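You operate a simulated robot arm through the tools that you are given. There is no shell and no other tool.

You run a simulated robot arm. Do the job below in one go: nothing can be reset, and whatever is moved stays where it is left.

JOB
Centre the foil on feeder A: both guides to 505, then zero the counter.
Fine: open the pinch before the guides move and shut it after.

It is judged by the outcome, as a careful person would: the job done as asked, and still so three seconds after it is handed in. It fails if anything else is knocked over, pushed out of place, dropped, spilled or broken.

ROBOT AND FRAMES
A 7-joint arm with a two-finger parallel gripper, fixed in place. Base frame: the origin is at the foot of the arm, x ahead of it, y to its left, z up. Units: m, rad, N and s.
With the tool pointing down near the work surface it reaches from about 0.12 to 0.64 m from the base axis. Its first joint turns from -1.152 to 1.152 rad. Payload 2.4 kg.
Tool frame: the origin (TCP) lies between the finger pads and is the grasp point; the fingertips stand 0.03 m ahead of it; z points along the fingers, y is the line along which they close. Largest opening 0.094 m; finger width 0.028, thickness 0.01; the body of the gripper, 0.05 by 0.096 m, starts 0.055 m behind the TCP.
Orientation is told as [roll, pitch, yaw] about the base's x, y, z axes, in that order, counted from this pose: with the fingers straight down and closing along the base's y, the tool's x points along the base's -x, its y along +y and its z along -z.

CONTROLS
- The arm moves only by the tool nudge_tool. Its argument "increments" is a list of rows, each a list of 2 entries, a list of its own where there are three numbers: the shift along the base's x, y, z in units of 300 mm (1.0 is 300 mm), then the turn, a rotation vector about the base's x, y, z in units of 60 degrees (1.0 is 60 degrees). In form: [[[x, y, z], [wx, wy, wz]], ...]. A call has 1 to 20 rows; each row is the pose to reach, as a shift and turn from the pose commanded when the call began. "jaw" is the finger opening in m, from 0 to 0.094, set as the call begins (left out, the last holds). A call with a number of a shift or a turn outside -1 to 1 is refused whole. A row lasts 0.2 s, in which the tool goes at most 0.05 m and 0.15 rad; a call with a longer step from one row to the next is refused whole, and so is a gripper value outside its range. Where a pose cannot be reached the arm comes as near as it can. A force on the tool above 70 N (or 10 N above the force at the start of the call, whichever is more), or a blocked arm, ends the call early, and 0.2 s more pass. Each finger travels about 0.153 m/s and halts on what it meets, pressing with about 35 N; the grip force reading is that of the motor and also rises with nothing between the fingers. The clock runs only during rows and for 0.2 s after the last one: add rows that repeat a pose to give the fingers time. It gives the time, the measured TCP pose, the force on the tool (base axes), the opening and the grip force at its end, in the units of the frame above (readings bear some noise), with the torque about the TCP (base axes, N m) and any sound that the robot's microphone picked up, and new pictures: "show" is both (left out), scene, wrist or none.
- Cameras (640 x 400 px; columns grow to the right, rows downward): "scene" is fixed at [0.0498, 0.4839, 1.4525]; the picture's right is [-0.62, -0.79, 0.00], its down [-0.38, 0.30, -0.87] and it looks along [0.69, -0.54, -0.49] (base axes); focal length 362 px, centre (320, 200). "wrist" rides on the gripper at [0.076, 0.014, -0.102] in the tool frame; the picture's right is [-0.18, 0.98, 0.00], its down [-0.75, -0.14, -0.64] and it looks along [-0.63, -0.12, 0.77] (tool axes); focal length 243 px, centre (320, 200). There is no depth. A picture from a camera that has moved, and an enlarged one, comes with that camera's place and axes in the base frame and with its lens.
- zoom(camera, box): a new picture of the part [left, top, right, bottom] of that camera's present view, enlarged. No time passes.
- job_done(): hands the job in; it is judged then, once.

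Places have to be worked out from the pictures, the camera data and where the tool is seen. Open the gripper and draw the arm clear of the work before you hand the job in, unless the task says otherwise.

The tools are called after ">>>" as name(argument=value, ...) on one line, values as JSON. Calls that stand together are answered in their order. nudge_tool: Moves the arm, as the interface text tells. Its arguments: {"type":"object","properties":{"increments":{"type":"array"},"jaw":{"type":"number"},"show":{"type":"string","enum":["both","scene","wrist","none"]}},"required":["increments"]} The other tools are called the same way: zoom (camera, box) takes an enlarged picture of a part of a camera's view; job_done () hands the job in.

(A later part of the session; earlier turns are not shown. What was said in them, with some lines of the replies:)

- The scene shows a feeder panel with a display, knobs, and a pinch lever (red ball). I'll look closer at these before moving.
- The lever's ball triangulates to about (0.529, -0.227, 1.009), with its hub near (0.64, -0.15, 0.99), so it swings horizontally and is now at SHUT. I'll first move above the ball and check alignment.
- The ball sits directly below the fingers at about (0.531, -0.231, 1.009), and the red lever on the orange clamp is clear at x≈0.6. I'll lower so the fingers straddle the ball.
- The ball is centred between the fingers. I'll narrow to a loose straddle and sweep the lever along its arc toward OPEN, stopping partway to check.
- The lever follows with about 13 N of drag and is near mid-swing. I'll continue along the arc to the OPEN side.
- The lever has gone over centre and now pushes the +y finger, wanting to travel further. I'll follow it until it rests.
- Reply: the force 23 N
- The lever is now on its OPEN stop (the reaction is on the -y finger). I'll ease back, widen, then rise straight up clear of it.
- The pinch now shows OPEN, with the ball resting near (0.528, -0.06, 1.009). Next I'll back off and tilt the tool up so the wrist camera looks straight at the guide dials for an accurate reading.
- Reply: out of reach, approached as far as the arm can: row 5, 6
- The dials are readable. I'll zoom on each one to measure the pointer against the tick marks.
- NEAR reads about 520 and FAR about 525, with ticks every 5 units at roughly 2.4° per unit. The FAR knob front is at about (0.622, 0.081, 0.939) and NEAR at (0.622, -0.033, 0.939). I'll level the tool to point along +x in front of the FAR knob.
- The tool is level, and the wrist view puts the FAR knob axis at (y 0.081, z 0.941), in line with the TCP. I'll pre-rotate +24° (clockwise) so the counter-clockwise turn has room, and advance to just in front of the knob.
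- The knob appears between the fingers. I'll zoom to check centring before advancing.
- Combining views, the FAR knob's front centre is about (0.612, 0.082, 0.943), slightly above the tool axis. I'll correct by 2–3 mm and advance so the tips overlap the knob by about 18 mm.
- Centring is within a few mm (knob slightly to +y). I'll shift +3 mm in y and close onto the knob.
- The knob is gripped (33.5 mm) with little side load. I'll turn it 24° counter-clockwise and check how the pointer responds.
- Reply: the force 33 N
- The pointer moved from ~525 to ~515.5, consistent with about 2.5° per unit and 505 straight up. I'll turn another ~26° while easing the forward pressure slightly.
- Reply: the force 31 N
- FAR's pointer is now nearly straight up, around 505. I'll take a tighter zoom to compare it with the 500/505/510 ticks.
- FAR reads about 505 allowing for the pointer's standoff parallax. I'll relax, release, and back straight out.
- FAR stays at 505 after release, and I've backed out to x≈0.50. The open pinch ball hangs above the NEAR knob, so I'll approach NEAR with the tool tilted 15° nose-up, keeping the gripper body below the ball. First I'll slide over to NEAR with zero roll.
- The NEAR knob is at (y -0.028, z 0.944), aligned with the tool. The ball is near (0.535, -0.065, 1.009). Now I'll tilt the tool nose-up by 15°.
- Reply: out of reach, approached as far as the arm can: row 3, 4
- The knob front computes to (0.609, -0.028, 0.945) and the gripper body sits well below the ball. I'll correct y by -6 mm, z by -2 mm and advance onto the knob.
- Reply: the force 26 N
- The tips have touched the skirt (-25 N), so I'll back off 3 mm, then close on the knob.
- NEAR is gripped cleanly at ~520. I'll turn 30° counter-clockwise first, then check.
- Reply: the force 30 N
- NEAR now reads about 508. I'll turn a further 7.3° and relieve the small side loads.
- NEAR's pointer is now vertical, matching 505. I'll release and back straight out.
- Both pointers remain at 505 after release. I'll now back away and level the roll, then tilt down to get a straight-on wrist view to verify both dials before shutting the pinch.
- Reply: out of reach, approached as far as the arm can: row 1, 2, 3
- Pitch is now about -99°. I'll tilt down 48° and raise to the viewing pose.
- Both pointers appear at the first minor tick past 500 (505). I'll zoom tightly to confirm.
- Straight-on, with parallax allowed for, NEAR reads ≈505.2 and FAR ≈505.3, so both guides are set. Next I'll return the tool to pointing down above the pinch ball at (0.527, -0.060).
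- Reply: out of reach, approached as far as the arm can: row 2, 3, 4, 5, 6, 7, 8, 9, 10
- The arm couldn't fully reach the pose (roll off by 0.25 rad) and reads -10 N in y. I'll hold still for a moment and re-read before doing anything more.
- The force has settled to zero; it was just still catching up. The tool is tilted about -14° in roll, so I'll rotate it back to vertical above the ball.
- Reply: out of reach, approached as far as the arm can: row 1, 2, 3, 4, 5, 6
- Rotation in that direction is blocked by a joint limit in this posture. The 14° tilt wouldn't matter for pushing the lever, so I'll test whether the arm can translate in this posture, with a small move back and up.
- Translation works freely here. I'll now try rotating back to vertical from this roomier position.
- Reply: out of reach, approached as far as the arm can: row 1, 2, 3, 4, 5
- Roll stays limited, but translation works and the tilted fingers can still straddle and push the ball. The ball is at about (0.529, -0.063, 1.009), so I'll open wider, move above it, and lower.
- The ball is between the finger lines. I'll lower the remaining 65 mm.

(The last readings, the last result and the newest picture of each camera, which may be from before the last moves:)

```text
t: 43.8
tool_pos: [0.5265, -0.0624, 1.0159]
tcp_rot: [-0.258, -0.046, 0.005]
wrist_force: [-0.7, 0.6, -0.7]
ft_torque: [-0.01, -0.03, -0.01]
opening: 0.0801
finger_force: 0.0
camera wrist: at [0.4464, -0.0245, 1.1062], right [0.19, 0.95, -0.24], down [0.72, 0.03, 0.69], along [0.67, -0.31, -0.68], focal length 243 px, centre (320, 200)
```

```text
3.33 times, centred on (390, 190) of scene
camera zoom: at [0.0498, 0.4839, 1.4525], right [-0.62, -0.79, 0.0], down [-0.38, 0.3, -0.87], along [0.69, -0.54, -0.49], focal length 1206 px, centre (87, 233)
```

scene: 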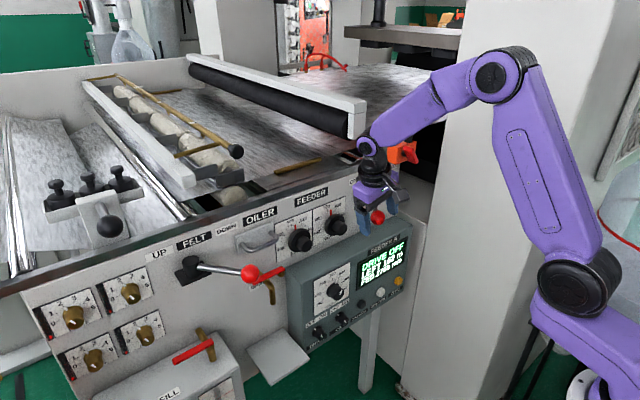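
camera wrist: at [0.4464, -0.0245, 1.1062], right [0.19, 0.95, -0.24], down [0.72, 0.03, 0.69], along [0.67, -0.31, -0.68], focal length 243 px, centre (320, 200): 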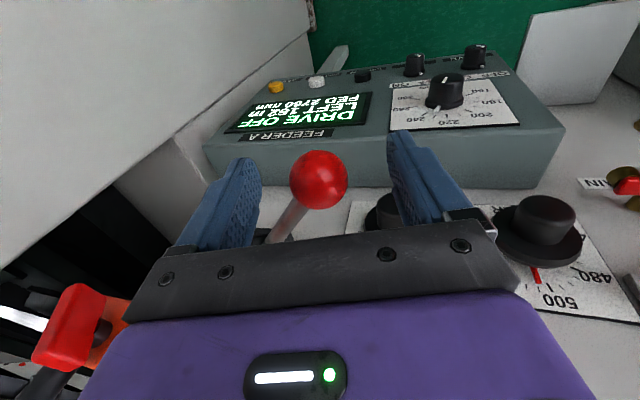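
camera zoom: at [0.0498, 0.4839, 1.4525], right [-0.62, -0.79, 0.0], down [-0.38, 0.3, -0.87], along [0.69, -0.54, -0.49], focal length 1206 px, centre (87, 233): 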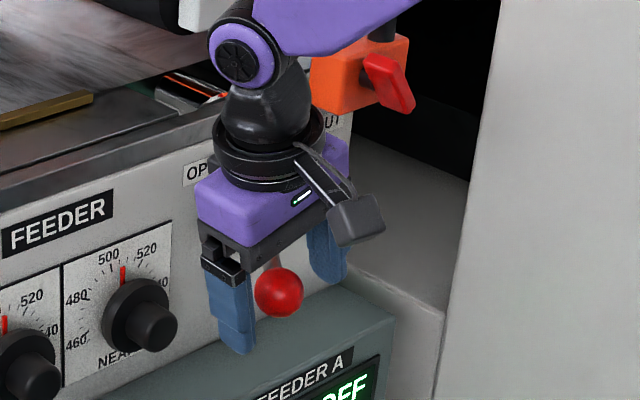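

The ball is straddled. I'll narrow the fingers loosely and sweep back along the arc toward SHUT.

>>> nudge_tool(increments=[[[0, 0, 0], [0, 0, 0]], [[-0.028, -0.043, 0], [0, 0, 0]], [[-0.052, -0.086, 0], [0, 0, 0]], [[-0.068, -0.124, 0], [0, 0, 0]], [[-0.08, -0.162, 0], [0, 0, 0]], [[-0.089, -0.202, 0], [0, 0, 0]], [[-0.094, -0.242, 0], [0, 0, 0]], [[-0.095, -0.282, 0], [0, 0, 0]], [[-0.094, -0.322, 0], [0, 0, 0]], [[-0.094, -0.322, 0], [0, 0, 0]]], jaw=0.046)

```text
t: 46.0
tool_pos: [0.4996, -0.1593, 1.0148]
tcp_rot: [-0.258, -0.046, 0.003]
wrist_force: [1.5, -11.6, 2.1]
ft_torque: [-0.2, -0.17, 0.03]
opening: 0.0527
finger_force: 6.0
camera wrist: at [0.4194, -0.1222, 1.1066], right [0.19, 0.95, -0.24], down [0.72, 0.03, 0.69], along [0.66, -0.31, -0.68], focal length 243 px, centre (320, 200)
```

scene: 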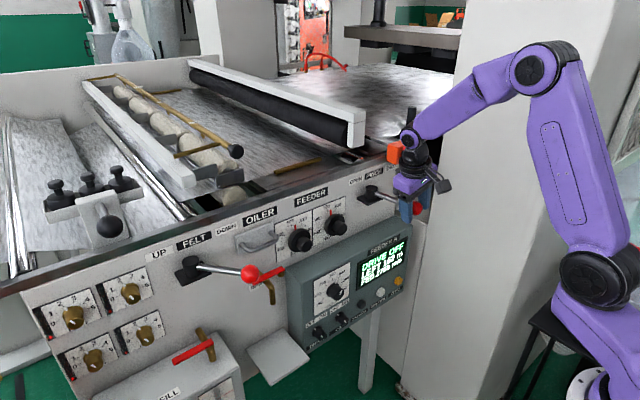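
wrist: 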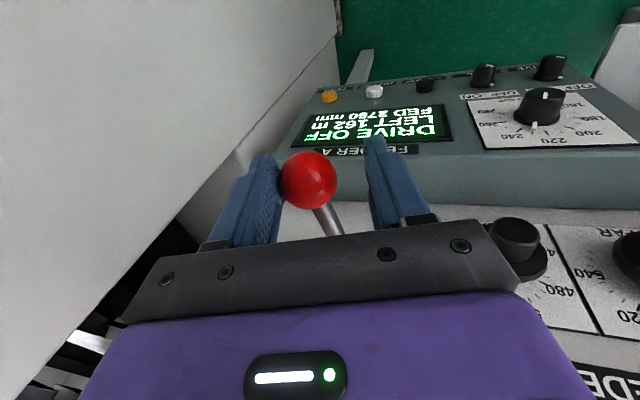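

The lever has passed centre and is now pressing the -y finger on its own toward SHUT. I'll follow it to the stop.

>>> nudge_tool(increments=[[[0.006, -0.04, 0], [0, 0, 0]], [[0.014, -0.08, 0], [0, 0, 0]], [[0.026, -0.118, 0], [0, 0, 0]], [[0.042, -0.156, 0], [0, 0, 0]], [[0.062, -0.192, 0], [0, 0, 0]], [[0.082, -0.226, 0], [0, 0, 0]], [[0.095, -0.245, 0], [0, 0, 0]], [[0.095, -0.245, 0], [0, 0, 0]]])

```text
t: 47.8
tool_pos: [0.5057, -0.1958, 1.0151]
tcp_rot: [-0.259, -0.047, 0.001]
wrist_force: [-1.0, -16.5, 0.8]
ft_torque: [-0.2, 0.04, -0.22]
opening: 0.0547
finger_force: 8.5
out of reach, approached as far as the arm can: row 4, 5, 6, 7, 8
camera wrist: at [0.4262, -0.1566, 1.1061], right [0.2, 0.95, -0.24], down [0.72, 0.03, 0.69], along [0.66, -0.31, -0.68], focal length 243 px, centre (320, 200)
```

scene: 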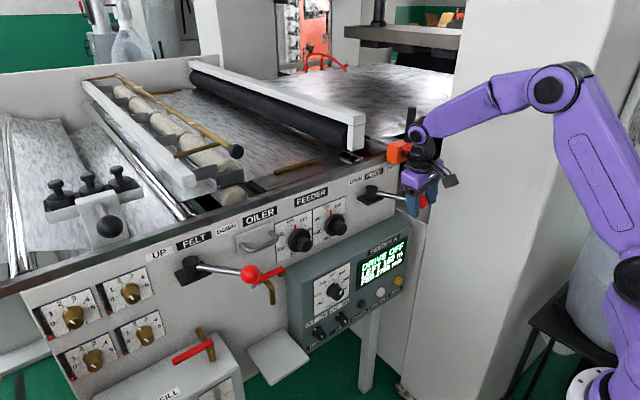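
wrist: 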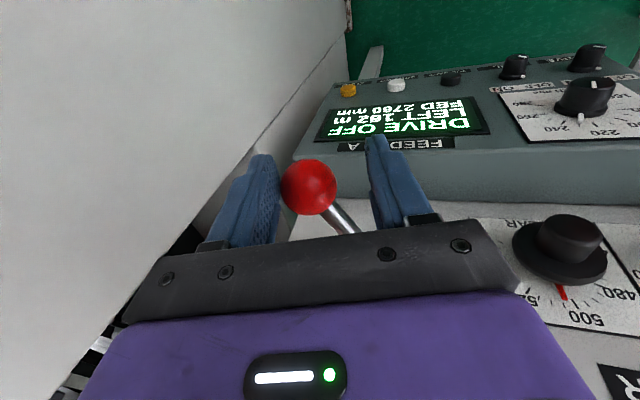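

The arm can't go further in y in this posture, but the lever is past centre and pushing itself toward SHUT. Opening the jaws fully will let it settle onto its stop.

>>> nudge_tool(increments=[[[0, 0, 0], [0, 0, 0]], [[0, 0, 0], [0, 0, 0]], [[0, 0, 0], [0, 0, 0]]], jaw=0.094)

```text
t: 48.6
tool_pos: [0.5064, -0.1921, 1.0135]
tcp_rot: [-0.26, -0.05, 0.004]
wrist_force: [-2.7, -0.3, -1.5]
ft_torque: [0.04, 0.07, -0.16]
opening: 0.0939
finger_force: 0.0
camera wrist: at [0.4267, -0.1548, 1.1062], right [0.19, 0.95, -0.24], down [0.72, 0.03, 0.69], along [0.67, -0.31, -0.68], focal length 243 px, centre (320, 200)
```

scene: 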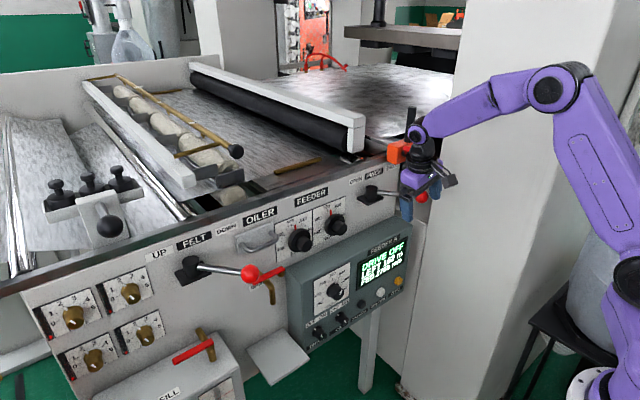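
wrist: 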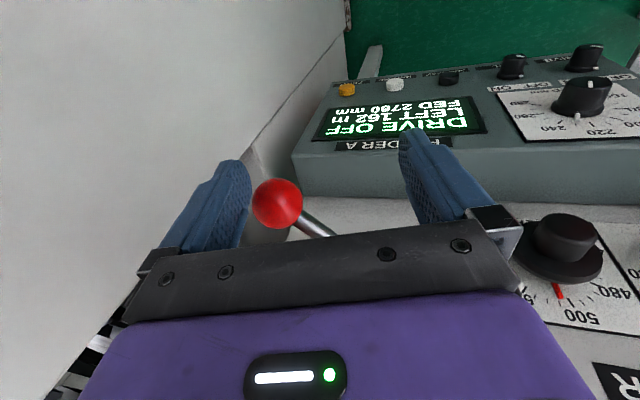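

The lever has swung to SHUT and the force is near zero. I'll raise straight up, back away, and check the lever position.

>>> nudge_tool(increments=[[[0, 0, 0.08], [0, 0, 0]], [[0, 0, 0.18], [0, 0, 0]], [[-0.02, 0, 0.3], [0, 0, 0]], [[-0.1, 0.03, 0.38], [0, 0, 0]], [[-0.2, 0.1, 0.4], [0, 0, 0]], [[-0.2, 0.1, 0.4], [0, 0, 0]]])

>>> zoom(camera="scene", box=[300, 140, 460, 240])

```text
t: 50.0
tool_pos: [0.4404, -0.1611, 1.1326]
tcp_rot: [-0.259, -0.048, 0.001]
wrist_force: [-0.4, 0.3, 0.3]
ft_torque: [-0.01, 0.04, 0.02]
opening: 0.0937
finger_force: 0.0
out of reach, approached as far as the arm can: row 1, 2, 3, 4, 5, 6
camera wrist: at [0.3603, -0.1227, 1.2237], right [0.19, 0.95, -0.24], down [0.72, 0.03, 0.69], along [0.66, -0.31, -0.68], focal length 243 px, centre (320, 200)
```

scene: 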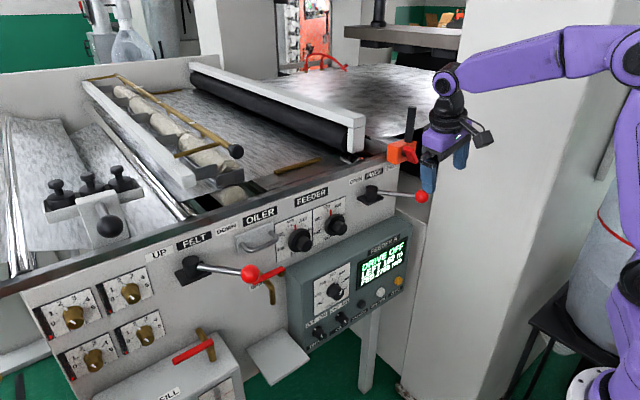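
wrist: 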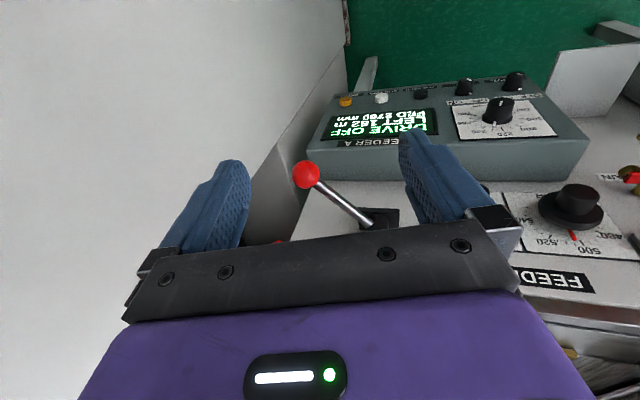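

```text
4.00 times, centred on (380, 190) of scene
camera zoom: at [0.0498, 0.4839, 1.4525], right [-0.62, -0.79, 0.0], down [-0.38, 0.3, -0.87], along [0.69, -0.54, -0.49], focal length 1448 px, centre (80, 240)
```

zoom: 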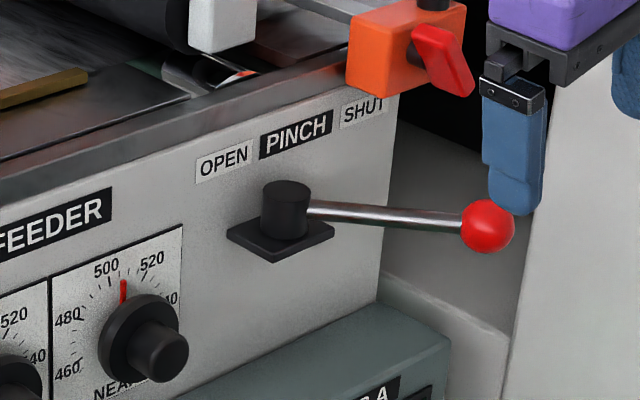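

The lever ball is back at its original SHUT position and both guides still read 505. Now for the ZERO button at about (0.573, -0.238, 0.693). I'll return to the clear area near the middle and tilt the tool forward again.

>>> nudge_tool(increments=[[[0, 0.06, 0], [0, -0.1, 0]], [[0, 0.12, -0.03], [0, -0.2, 0]], [[0, 0.18, -0.08], [0, -0.3, 0]], [[0, 0.24, -0.13], [0, -0.4, 0]], [[0, 0.3, -0.18], [0, -0.5, 0]], [[0, 0.36, -0.23], [0, -0.6, 0]], [[0, 0.42, -0.28], [0, -0.7, 0]], [[0, 0.48, -0.33], [0, -0.8, 0]], [[0, 0.52, -0.37], [0, -0.8, 0]], [[0, 0.52, -0.37], [0, -0.8, 0]]], jaw=0.0)

```text
t: 52.2
tool_pos: [0.4404, -0.0044, 1.0256]
tcp_rot: [-0.262, -0.885, 0.004]
wrist_force: [-0.1, 0.0, -0.2]
ft_torque: [0.02, 0.01, 0.0]
opening: 0.0001
finger_force: 33.0
camera wrist: at [0.3194, 0.0342, 1.0253], right [0.31, 0.95, -0.02], down [-0.03, 0.03, 1.0], along [0.95, -0.31, 0.04], focal length 243 px, centre (320, 200)
```

scene: 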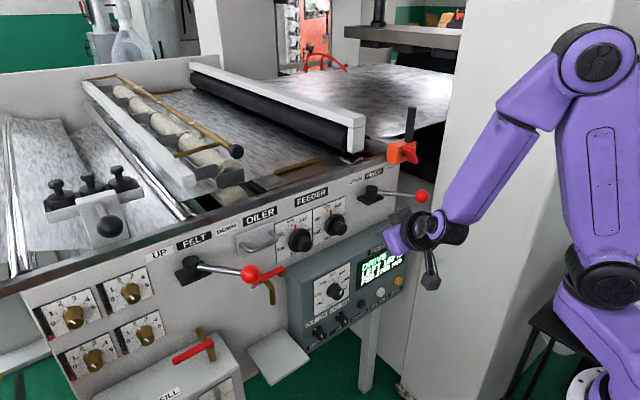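
wrist: 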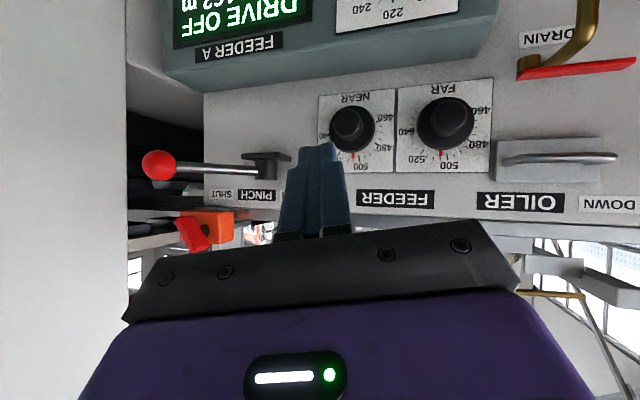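

The tool now points forward and slightly right, which suits the ZERO button. With the fingers closed, I'll flatten the pitch by another 20° and move down and right in stages, staying at x≈0.44 clear of the console and lever.

>>> nudge_tool(increments=[[[0, -0.03, -0.06], [0, -0.07, 0]], [[0, -0.07, -0.12], [0, -0.14, 0]], [[0, -0.12, -0.2], [0, -0.21, 0]], [[0, -0.17, -0.28], [0, -0.28, 0]], [[0, -0.22, -0.36], [0, -0.334, 0]], [[0, -0.28, -0.44], [0, -0.334, 0]], [[0, -0.33, -0.5], [0, -0.334, 0]], [[0, -0.33, -0.5], [0, -0.334, 0]]])

```text
t: 54.0
tool_pos: [0.4428, -0.1019, 0.8733]
tcp_rot: [-0.267, -1.237, 0.009]
wrist_force: [0.6, -0.4, 0.5]
ft_torque: [0.02, 0.02, -0.02]
opening: 0.0
finger_force: 33.4
camera wrist: at [0.3275, -0.0645, 0.8325], right [0.3, 0.95, 0.09], down [-0.37, 0.03, 0.93], along [0.88, -0.31, 0.36], focal length 243 px, centre (320, 200)
```

scene: 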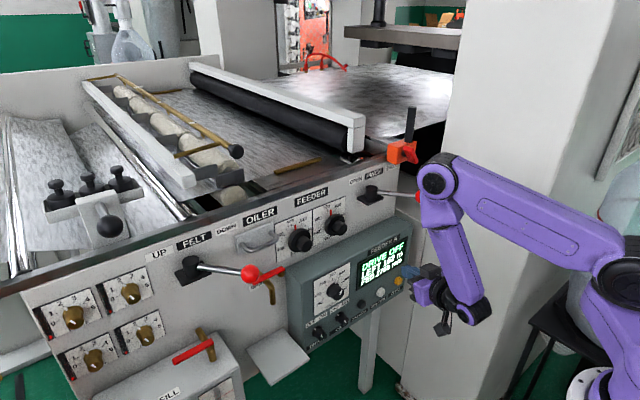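
wrist: 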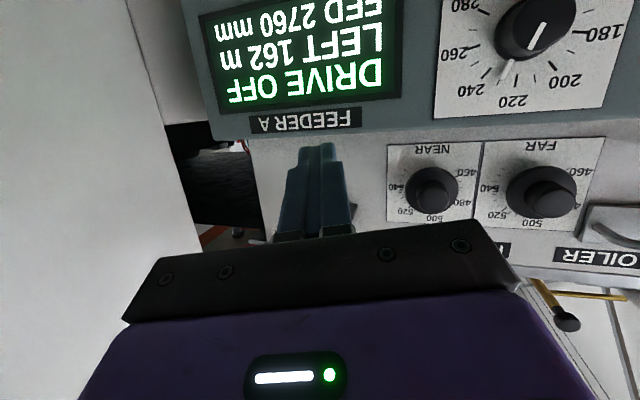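

The tool points forward with a slight down-tilt, and the elbow should fold back and down as I lower, away from the lever ball. I'll move to in front of ZERO while staying at x≈0.44.

>>> nudge_tool(increments=[[[0, -0.07, -0.09], [0, 0, 0]], [[0, -0.14, -0.18], [0, 0, 0]], [[0, -0.21, -0.27], [0, 0, 0]], [[0, -0.28, -0.36], [0, 0, 0]], [[0, -0.35, -0.45], [0, 0, 0]], [[0, -0.4, -0.52], [0, 0, 0]], [[0, -0.443, -0.577], [0, 0, 0]], [[0, -0.443, -0.577], [0, 0, 0]]])

```text
t: 55.8
tool_pos: [0.4391, -0.2342, 0.7]
tcp_rot: [-0.27, -1.233, 0.015]
wrist_force: [0.6, -0.6, 0.0]
ft_torque: [-0.02, -0.01, 0.02]
opening: 0.0
finger_force: 33.4
camera wrist: at [0.3248, -0.1973, 0.6588], right [0.29, 0.95, 0.09], down [-0.37, 0.03, 0.93], along [0.88, -0.31, 0.36], focal length 243 px, centre (320, 200)
```

scene: 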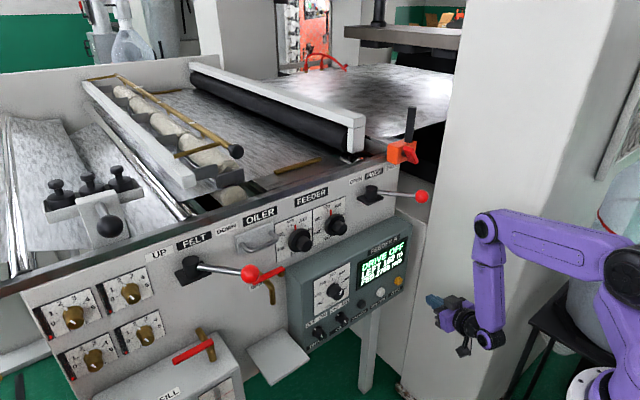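
wrist: 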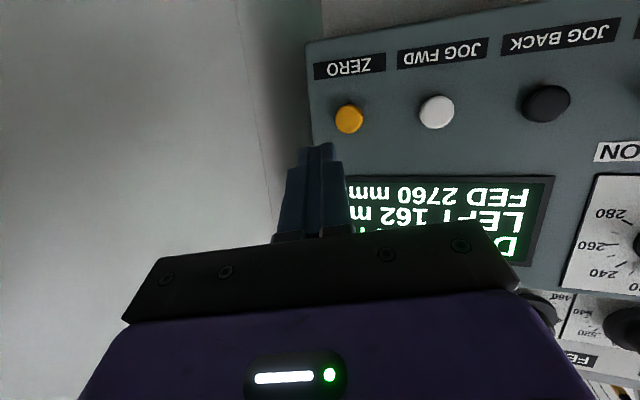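

ZERO triangulates to (0.587, -0.250, 0.672), so I'll line up the tip with it and move to about 2 cm short of the button.

>>> nudge_tool(increments=[[[0, -0.046, -0.093], [0, 0, 0]], [[0.1, -0.046, -0.093], [0, 0, 0]], [[0.2, -0.046, -0.093], [0, 0, 0]], [[0.3, -0.046, -0.093], [0, 0, 0]], [[0.3, -0.046, -0.093], [0, 0, 0]]])

>>> zoom(camera="wrist", box=[240, 60, 432, 180])

>>> zoom(camera="scene", box=[340, 220, 468, 320])

```text
t: 57.0
tool_pos: [0.533, -0.2478, 0.672]
tcp_rot: [-0.268, -1.234, 0.011]
wrist_force: [0.0, 0.2, 0.5]
ft_torque: [-0.02, 0.01, 0.03]
opening: 0.0
finger_force: 33.0
camera wrist: at [0.4184, -0.211, 0.6306], right [0.3, 0.95, 0.09], down [-0.37, 0.03, 0.93], along [0.88, -0.31, 0.36], focal length 243 px, centre (320, 200)
```

scene: 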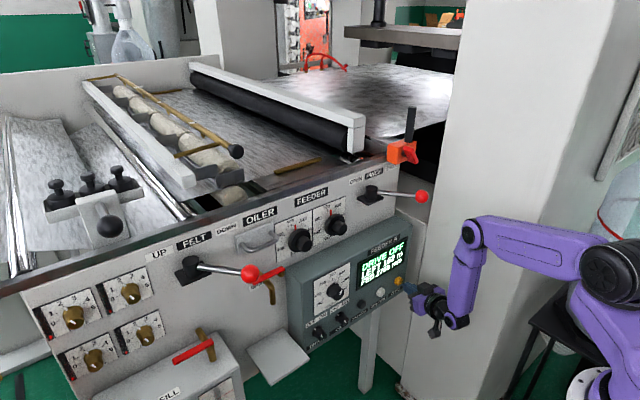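
wrist: 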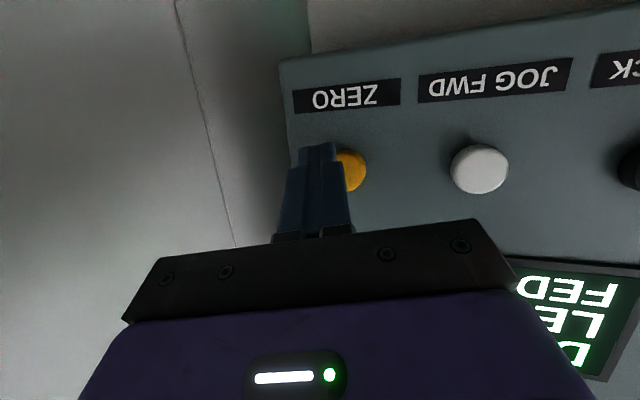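

```text
3.33 times, centred on (336, 120) of wrist
camera zoom: at [0.4184, -0.211, 0.6306], right [0.3, 0.95, 0.09], down [-0.37, 0.03, 0.93], along [0.88, -0.31, 0.36], focal length 809 px, centre (267, 467)
```

zoom: 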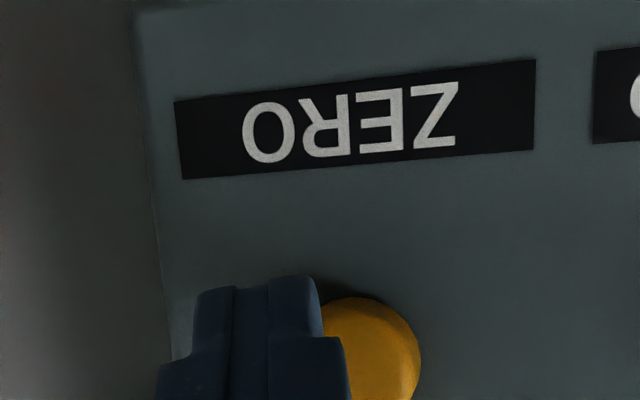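

```text
4.00 times, centred on (404, 270) of scene
camera zoom: at [0.0498, 0.4839, 1.4525], right [-0.62, -0.79, 0.0], down [-0.38, 0.3, -0.87], along [0.69, -0.54, -0.49], focal length 1448 px, centre (-16, -80)
```

zoom: 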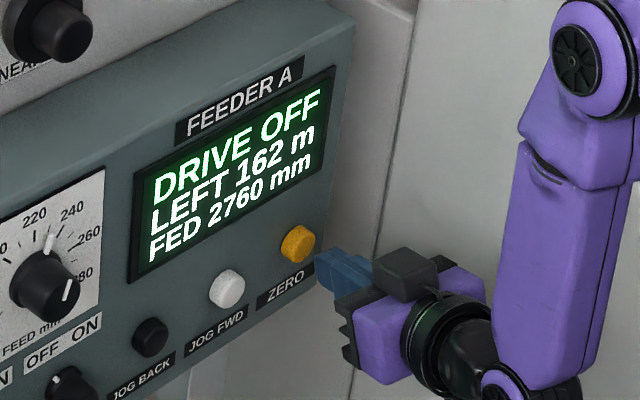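

The tip's leading edge is in line with the button (about 2 cm away). I'll press forward slowly in small steps.

>>> nudge_tool(increments=[[[0.03, 0, 0], [0, 0, 0]], [[0.055, 0, 0], [0, 0, 0]], [[0.065, 0, 0], [0, 0, 0]], [[0.075, 0, 0], [0, 0, 0]], [[0.082, 0, 0], [0, 0, 0]], [[0.082, 0, 0], [0, 0, 0]]])

>>> zoom(camera="scene", box=[340, 220, 468, 320])

>>> zoom(camera="wrist", box=[240, 60, 432, 180])

```text
t: 57.9
tool_pos: [0.5451, -0.2503, 0.6713]
tcp_rot: [-0.249, -1.228, -0.007]
wrist_force: [-30.1, 7.2, 21.2]
ft_torque: [0.03, -0.75, 0.3]
opening: 0.0004
finger_force: 32.6
heard: click
stopped in row 4: the force on the tool passed its limit at 75 N (the readings are from after the stop); the commanded pose is now the measured one
camera wrist: at [0.4301, -0.2115, 0.6299], right [0.3, 0.95, 0.09], down [-0.36, 0.03, 0.93], along [0.88, -0.31, 0.35], focal length 243 px, centre (320, 200)
```

scene: 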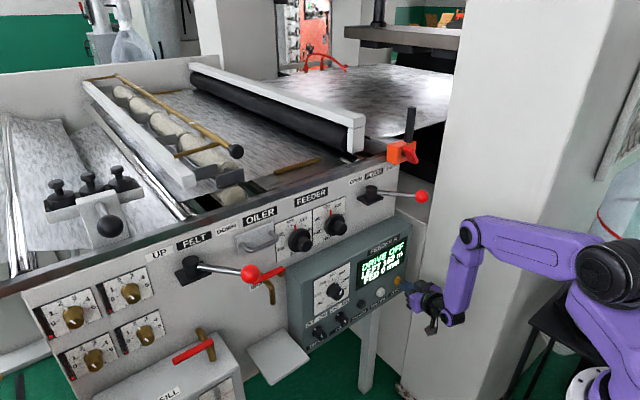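
wrist: 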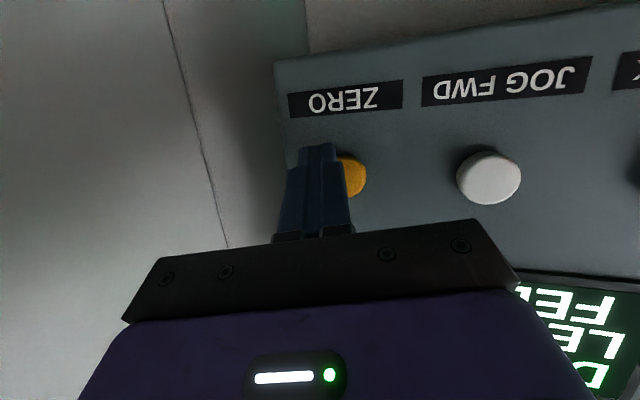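

```text
4.00 times, centred on (404, 270) of scene
camera zoom: at [0.0488, 0.4842, 1.4524], right [-0.62, -0.79, 0.0], down [-0.38, 0.3, -0.87], along [0.69, -0.54, -0.49], focal length 1448 px, centre (-16, -80)
```

zoom: 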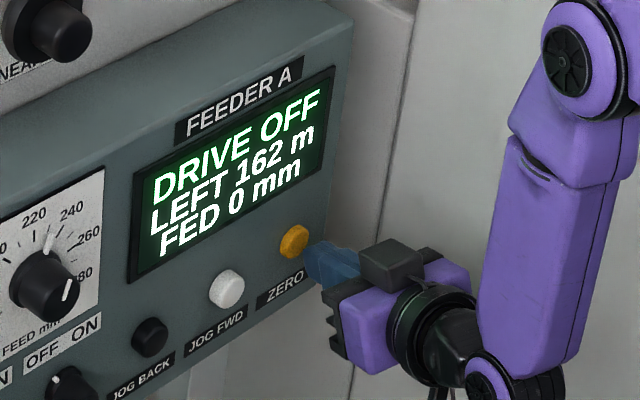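

```text
3.33 times, centred on (336, 120) of wrist
camera zoom: at [0.4301, -0.2115, 0.6299], right [0.3, 0.95, 0.09], down [-0.36, 0.03, 0.93], along [0.88, -0.31, 0.35], focal length 809 px, centre (267, 467)
```

zoom: 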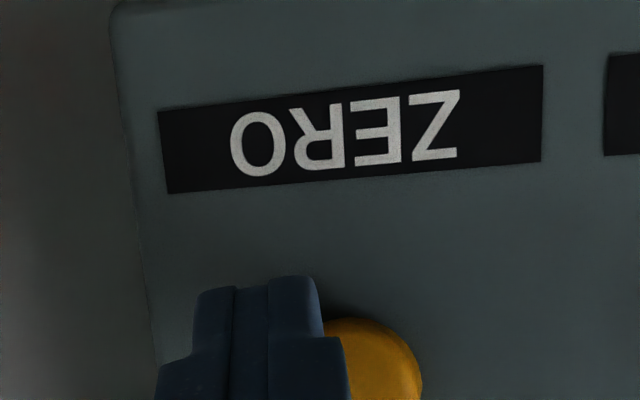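

The click was heard and the display now shows FED 0 mm. I'll retreat straight back from the button and then move the arm clear.

>>> nudge_tool(increments=[[[-0.03, 0, 0], [0, 0, 0]], [[-0.1, 0, 0], [0, 0, 0]], [[-0.2, 0, 0], [0, 0, 0]], [[-0.3, 0.02, 0.02], [0, 0, 0]], [[-0.35, 0.06, 0.06], [0, 0, 0]], [[-0.35, 0.06, 0.06], [0, 0, 0]]])

>>> zoom(camera="scene", box=[260, 160, 452, 280])

>>> zoom(camera="scene", box=[280, 220, 440, 320])

```text
t: 59.3
tool_pos: [0.4435, -0.2318, 0.6883]
tcp_rot: [-0.256, -1.228, -0.002]
wrist_force: [-0.9, -0.3, -0.6]
ft_torque: [0.01, 0.02, -0.03]
opening: 0.0
finger_force: 33.0
camera wrist: at [0.3279, -0.1937, 0.6477], right [0.3, 0.95, 0.09], down [-0.37, 0.03, 0.93], along [0.88, -0.31, 0.36], focal length 243 px, centre (320, 200)
```

scene: 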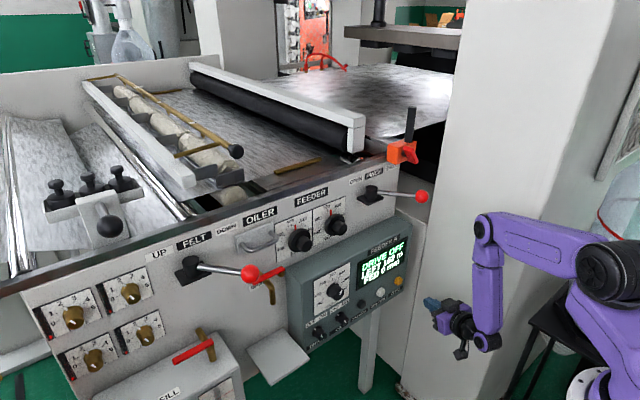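
wrist: 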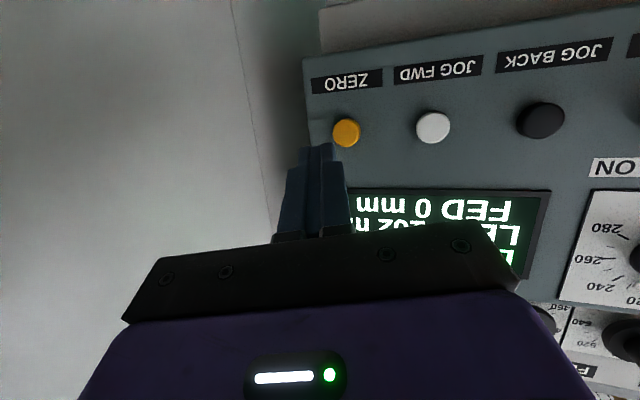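

```text
3.33 times, centred on (356, 220) of scene
camera zoom: at [0.0498, 0.4839, 1.4525], right [-0.62, -0.79, 0.0], down [-0.38, 0.3, -0.87], along [0.69, -0.54, -0.49], focal length 1206 px, centre (200, 133)
```

zoom: 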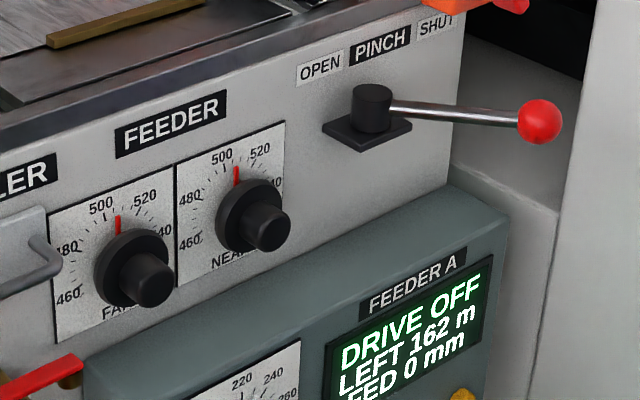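

```text
4.00 times, centred on (360, 270) of scene
camera zoom: at [0.0498, 0.4839, 1.4525], right [-0.62, -0.79, 0.0], down [-0.38, 0.3, -0.87], along [0.69, -0.54, -0.49], focal length 1448 px, centre (160, -80)
```

zoom: 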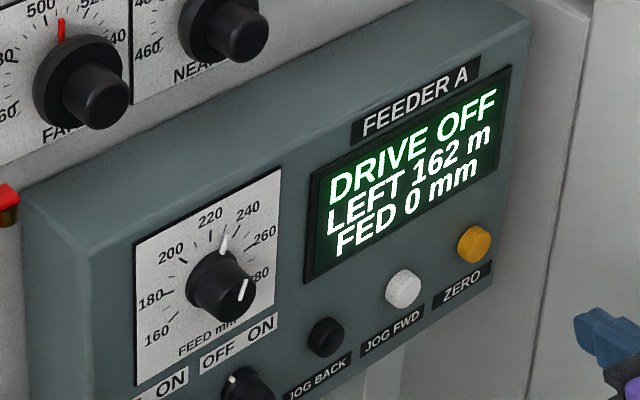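

FED reads 0 mm, both guides read 505, the pinch is at SHUT, and nothing else has changed. I'll open the gripper and pull back a little more before handing in.

>>> nudge_tool(increments=[[[-0.03, 0.05, 0.03], [0, 0, 0]], [[-0.06, 0.1, 0.06], [0, 0, 0]], [[-0.06, 0.1, 0.06], [0, 0, 0]], [[-0.06, 0.1, 0.06], [0, 0, 0]]], jaw=0.08)

>>> zoom(camera="scene", box=[260, 160, 452, 280])

```text
t: 60.3
tool_pos: [0.4243, -0.2023, 0.706]
tcp_rot: [-0.257, -1.227, -0.004]
wrist_force: [0.7, 0.6, 0.3]
ft_torque: [0.02, 0.02, -0.05]
opening: 0.0801
finger_force: 0.1
camera wrist: at [0.3098, -0.1637, 0.6658], right [0.3, 0.95, 0.09], down [-0.36, 0.03, 0.93], along [0.88, -0.31, 0.35], focal length 243 px, centre (320, 200)
```

scene: 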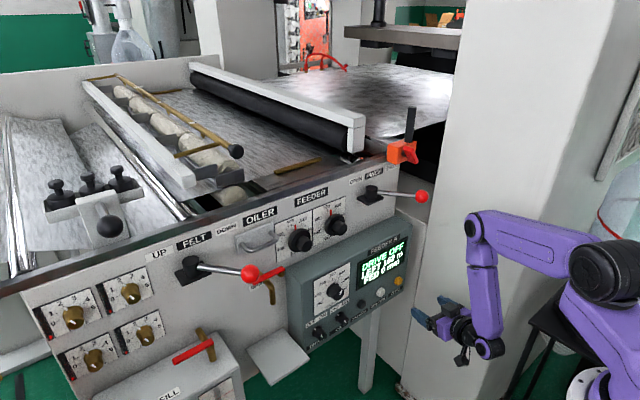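
wrist: 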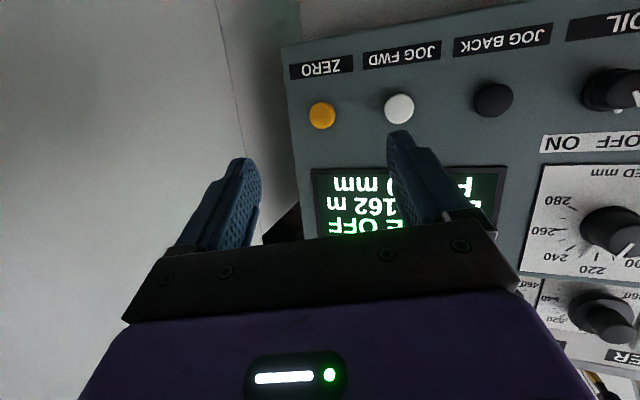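

```text
3.33 times, centred on (356, 220) of scene
camera zoom: at [0.0498, 0.4839, 1.4525], right [-0.62, -0.79, 0.0], down [-0.38, 0.3, -0.87], along [0.69, -0.54, -0.49], focal length 1206 px, centre (200, 133)
```

zoom: 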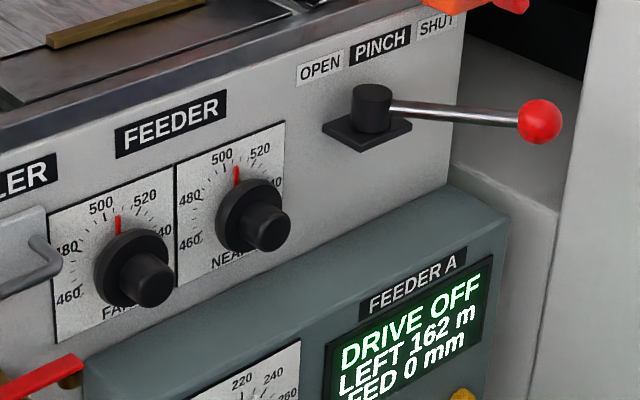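

The gripper is open and the arm is clear of the work. Both guides are at 505, the pinch is shut and the counter reads 0 mm, so I'm handing the job in.

>>> job_done()

```text
The job is handed in.
```

Both guides on feeder A are set to 505, the pinch is shut again, and the counter reads FED 0 mm. I handed the job in with the gripper open and the arm clear of the work.

- **Guides:** FAR went from about 525 to 505.3, and NEAR from about 520 to 505.2. I read both straight-on from the wrist camera after letting go, and neither moved afterwards.
- **Pinch:** I opened it before turning either guide. I shut it once both were set, and the lever ended where it started.
- **Counter:** I pressed ZERO last; it clicked and the display went from 2760 mm to 0 mm. The press briefly peaked at 75 N, just over the arm's 70 N stop limit, so the arm stopped itself. The button and panel look undamaged.

I saw nothing else knocked or displaced in the final pictures.
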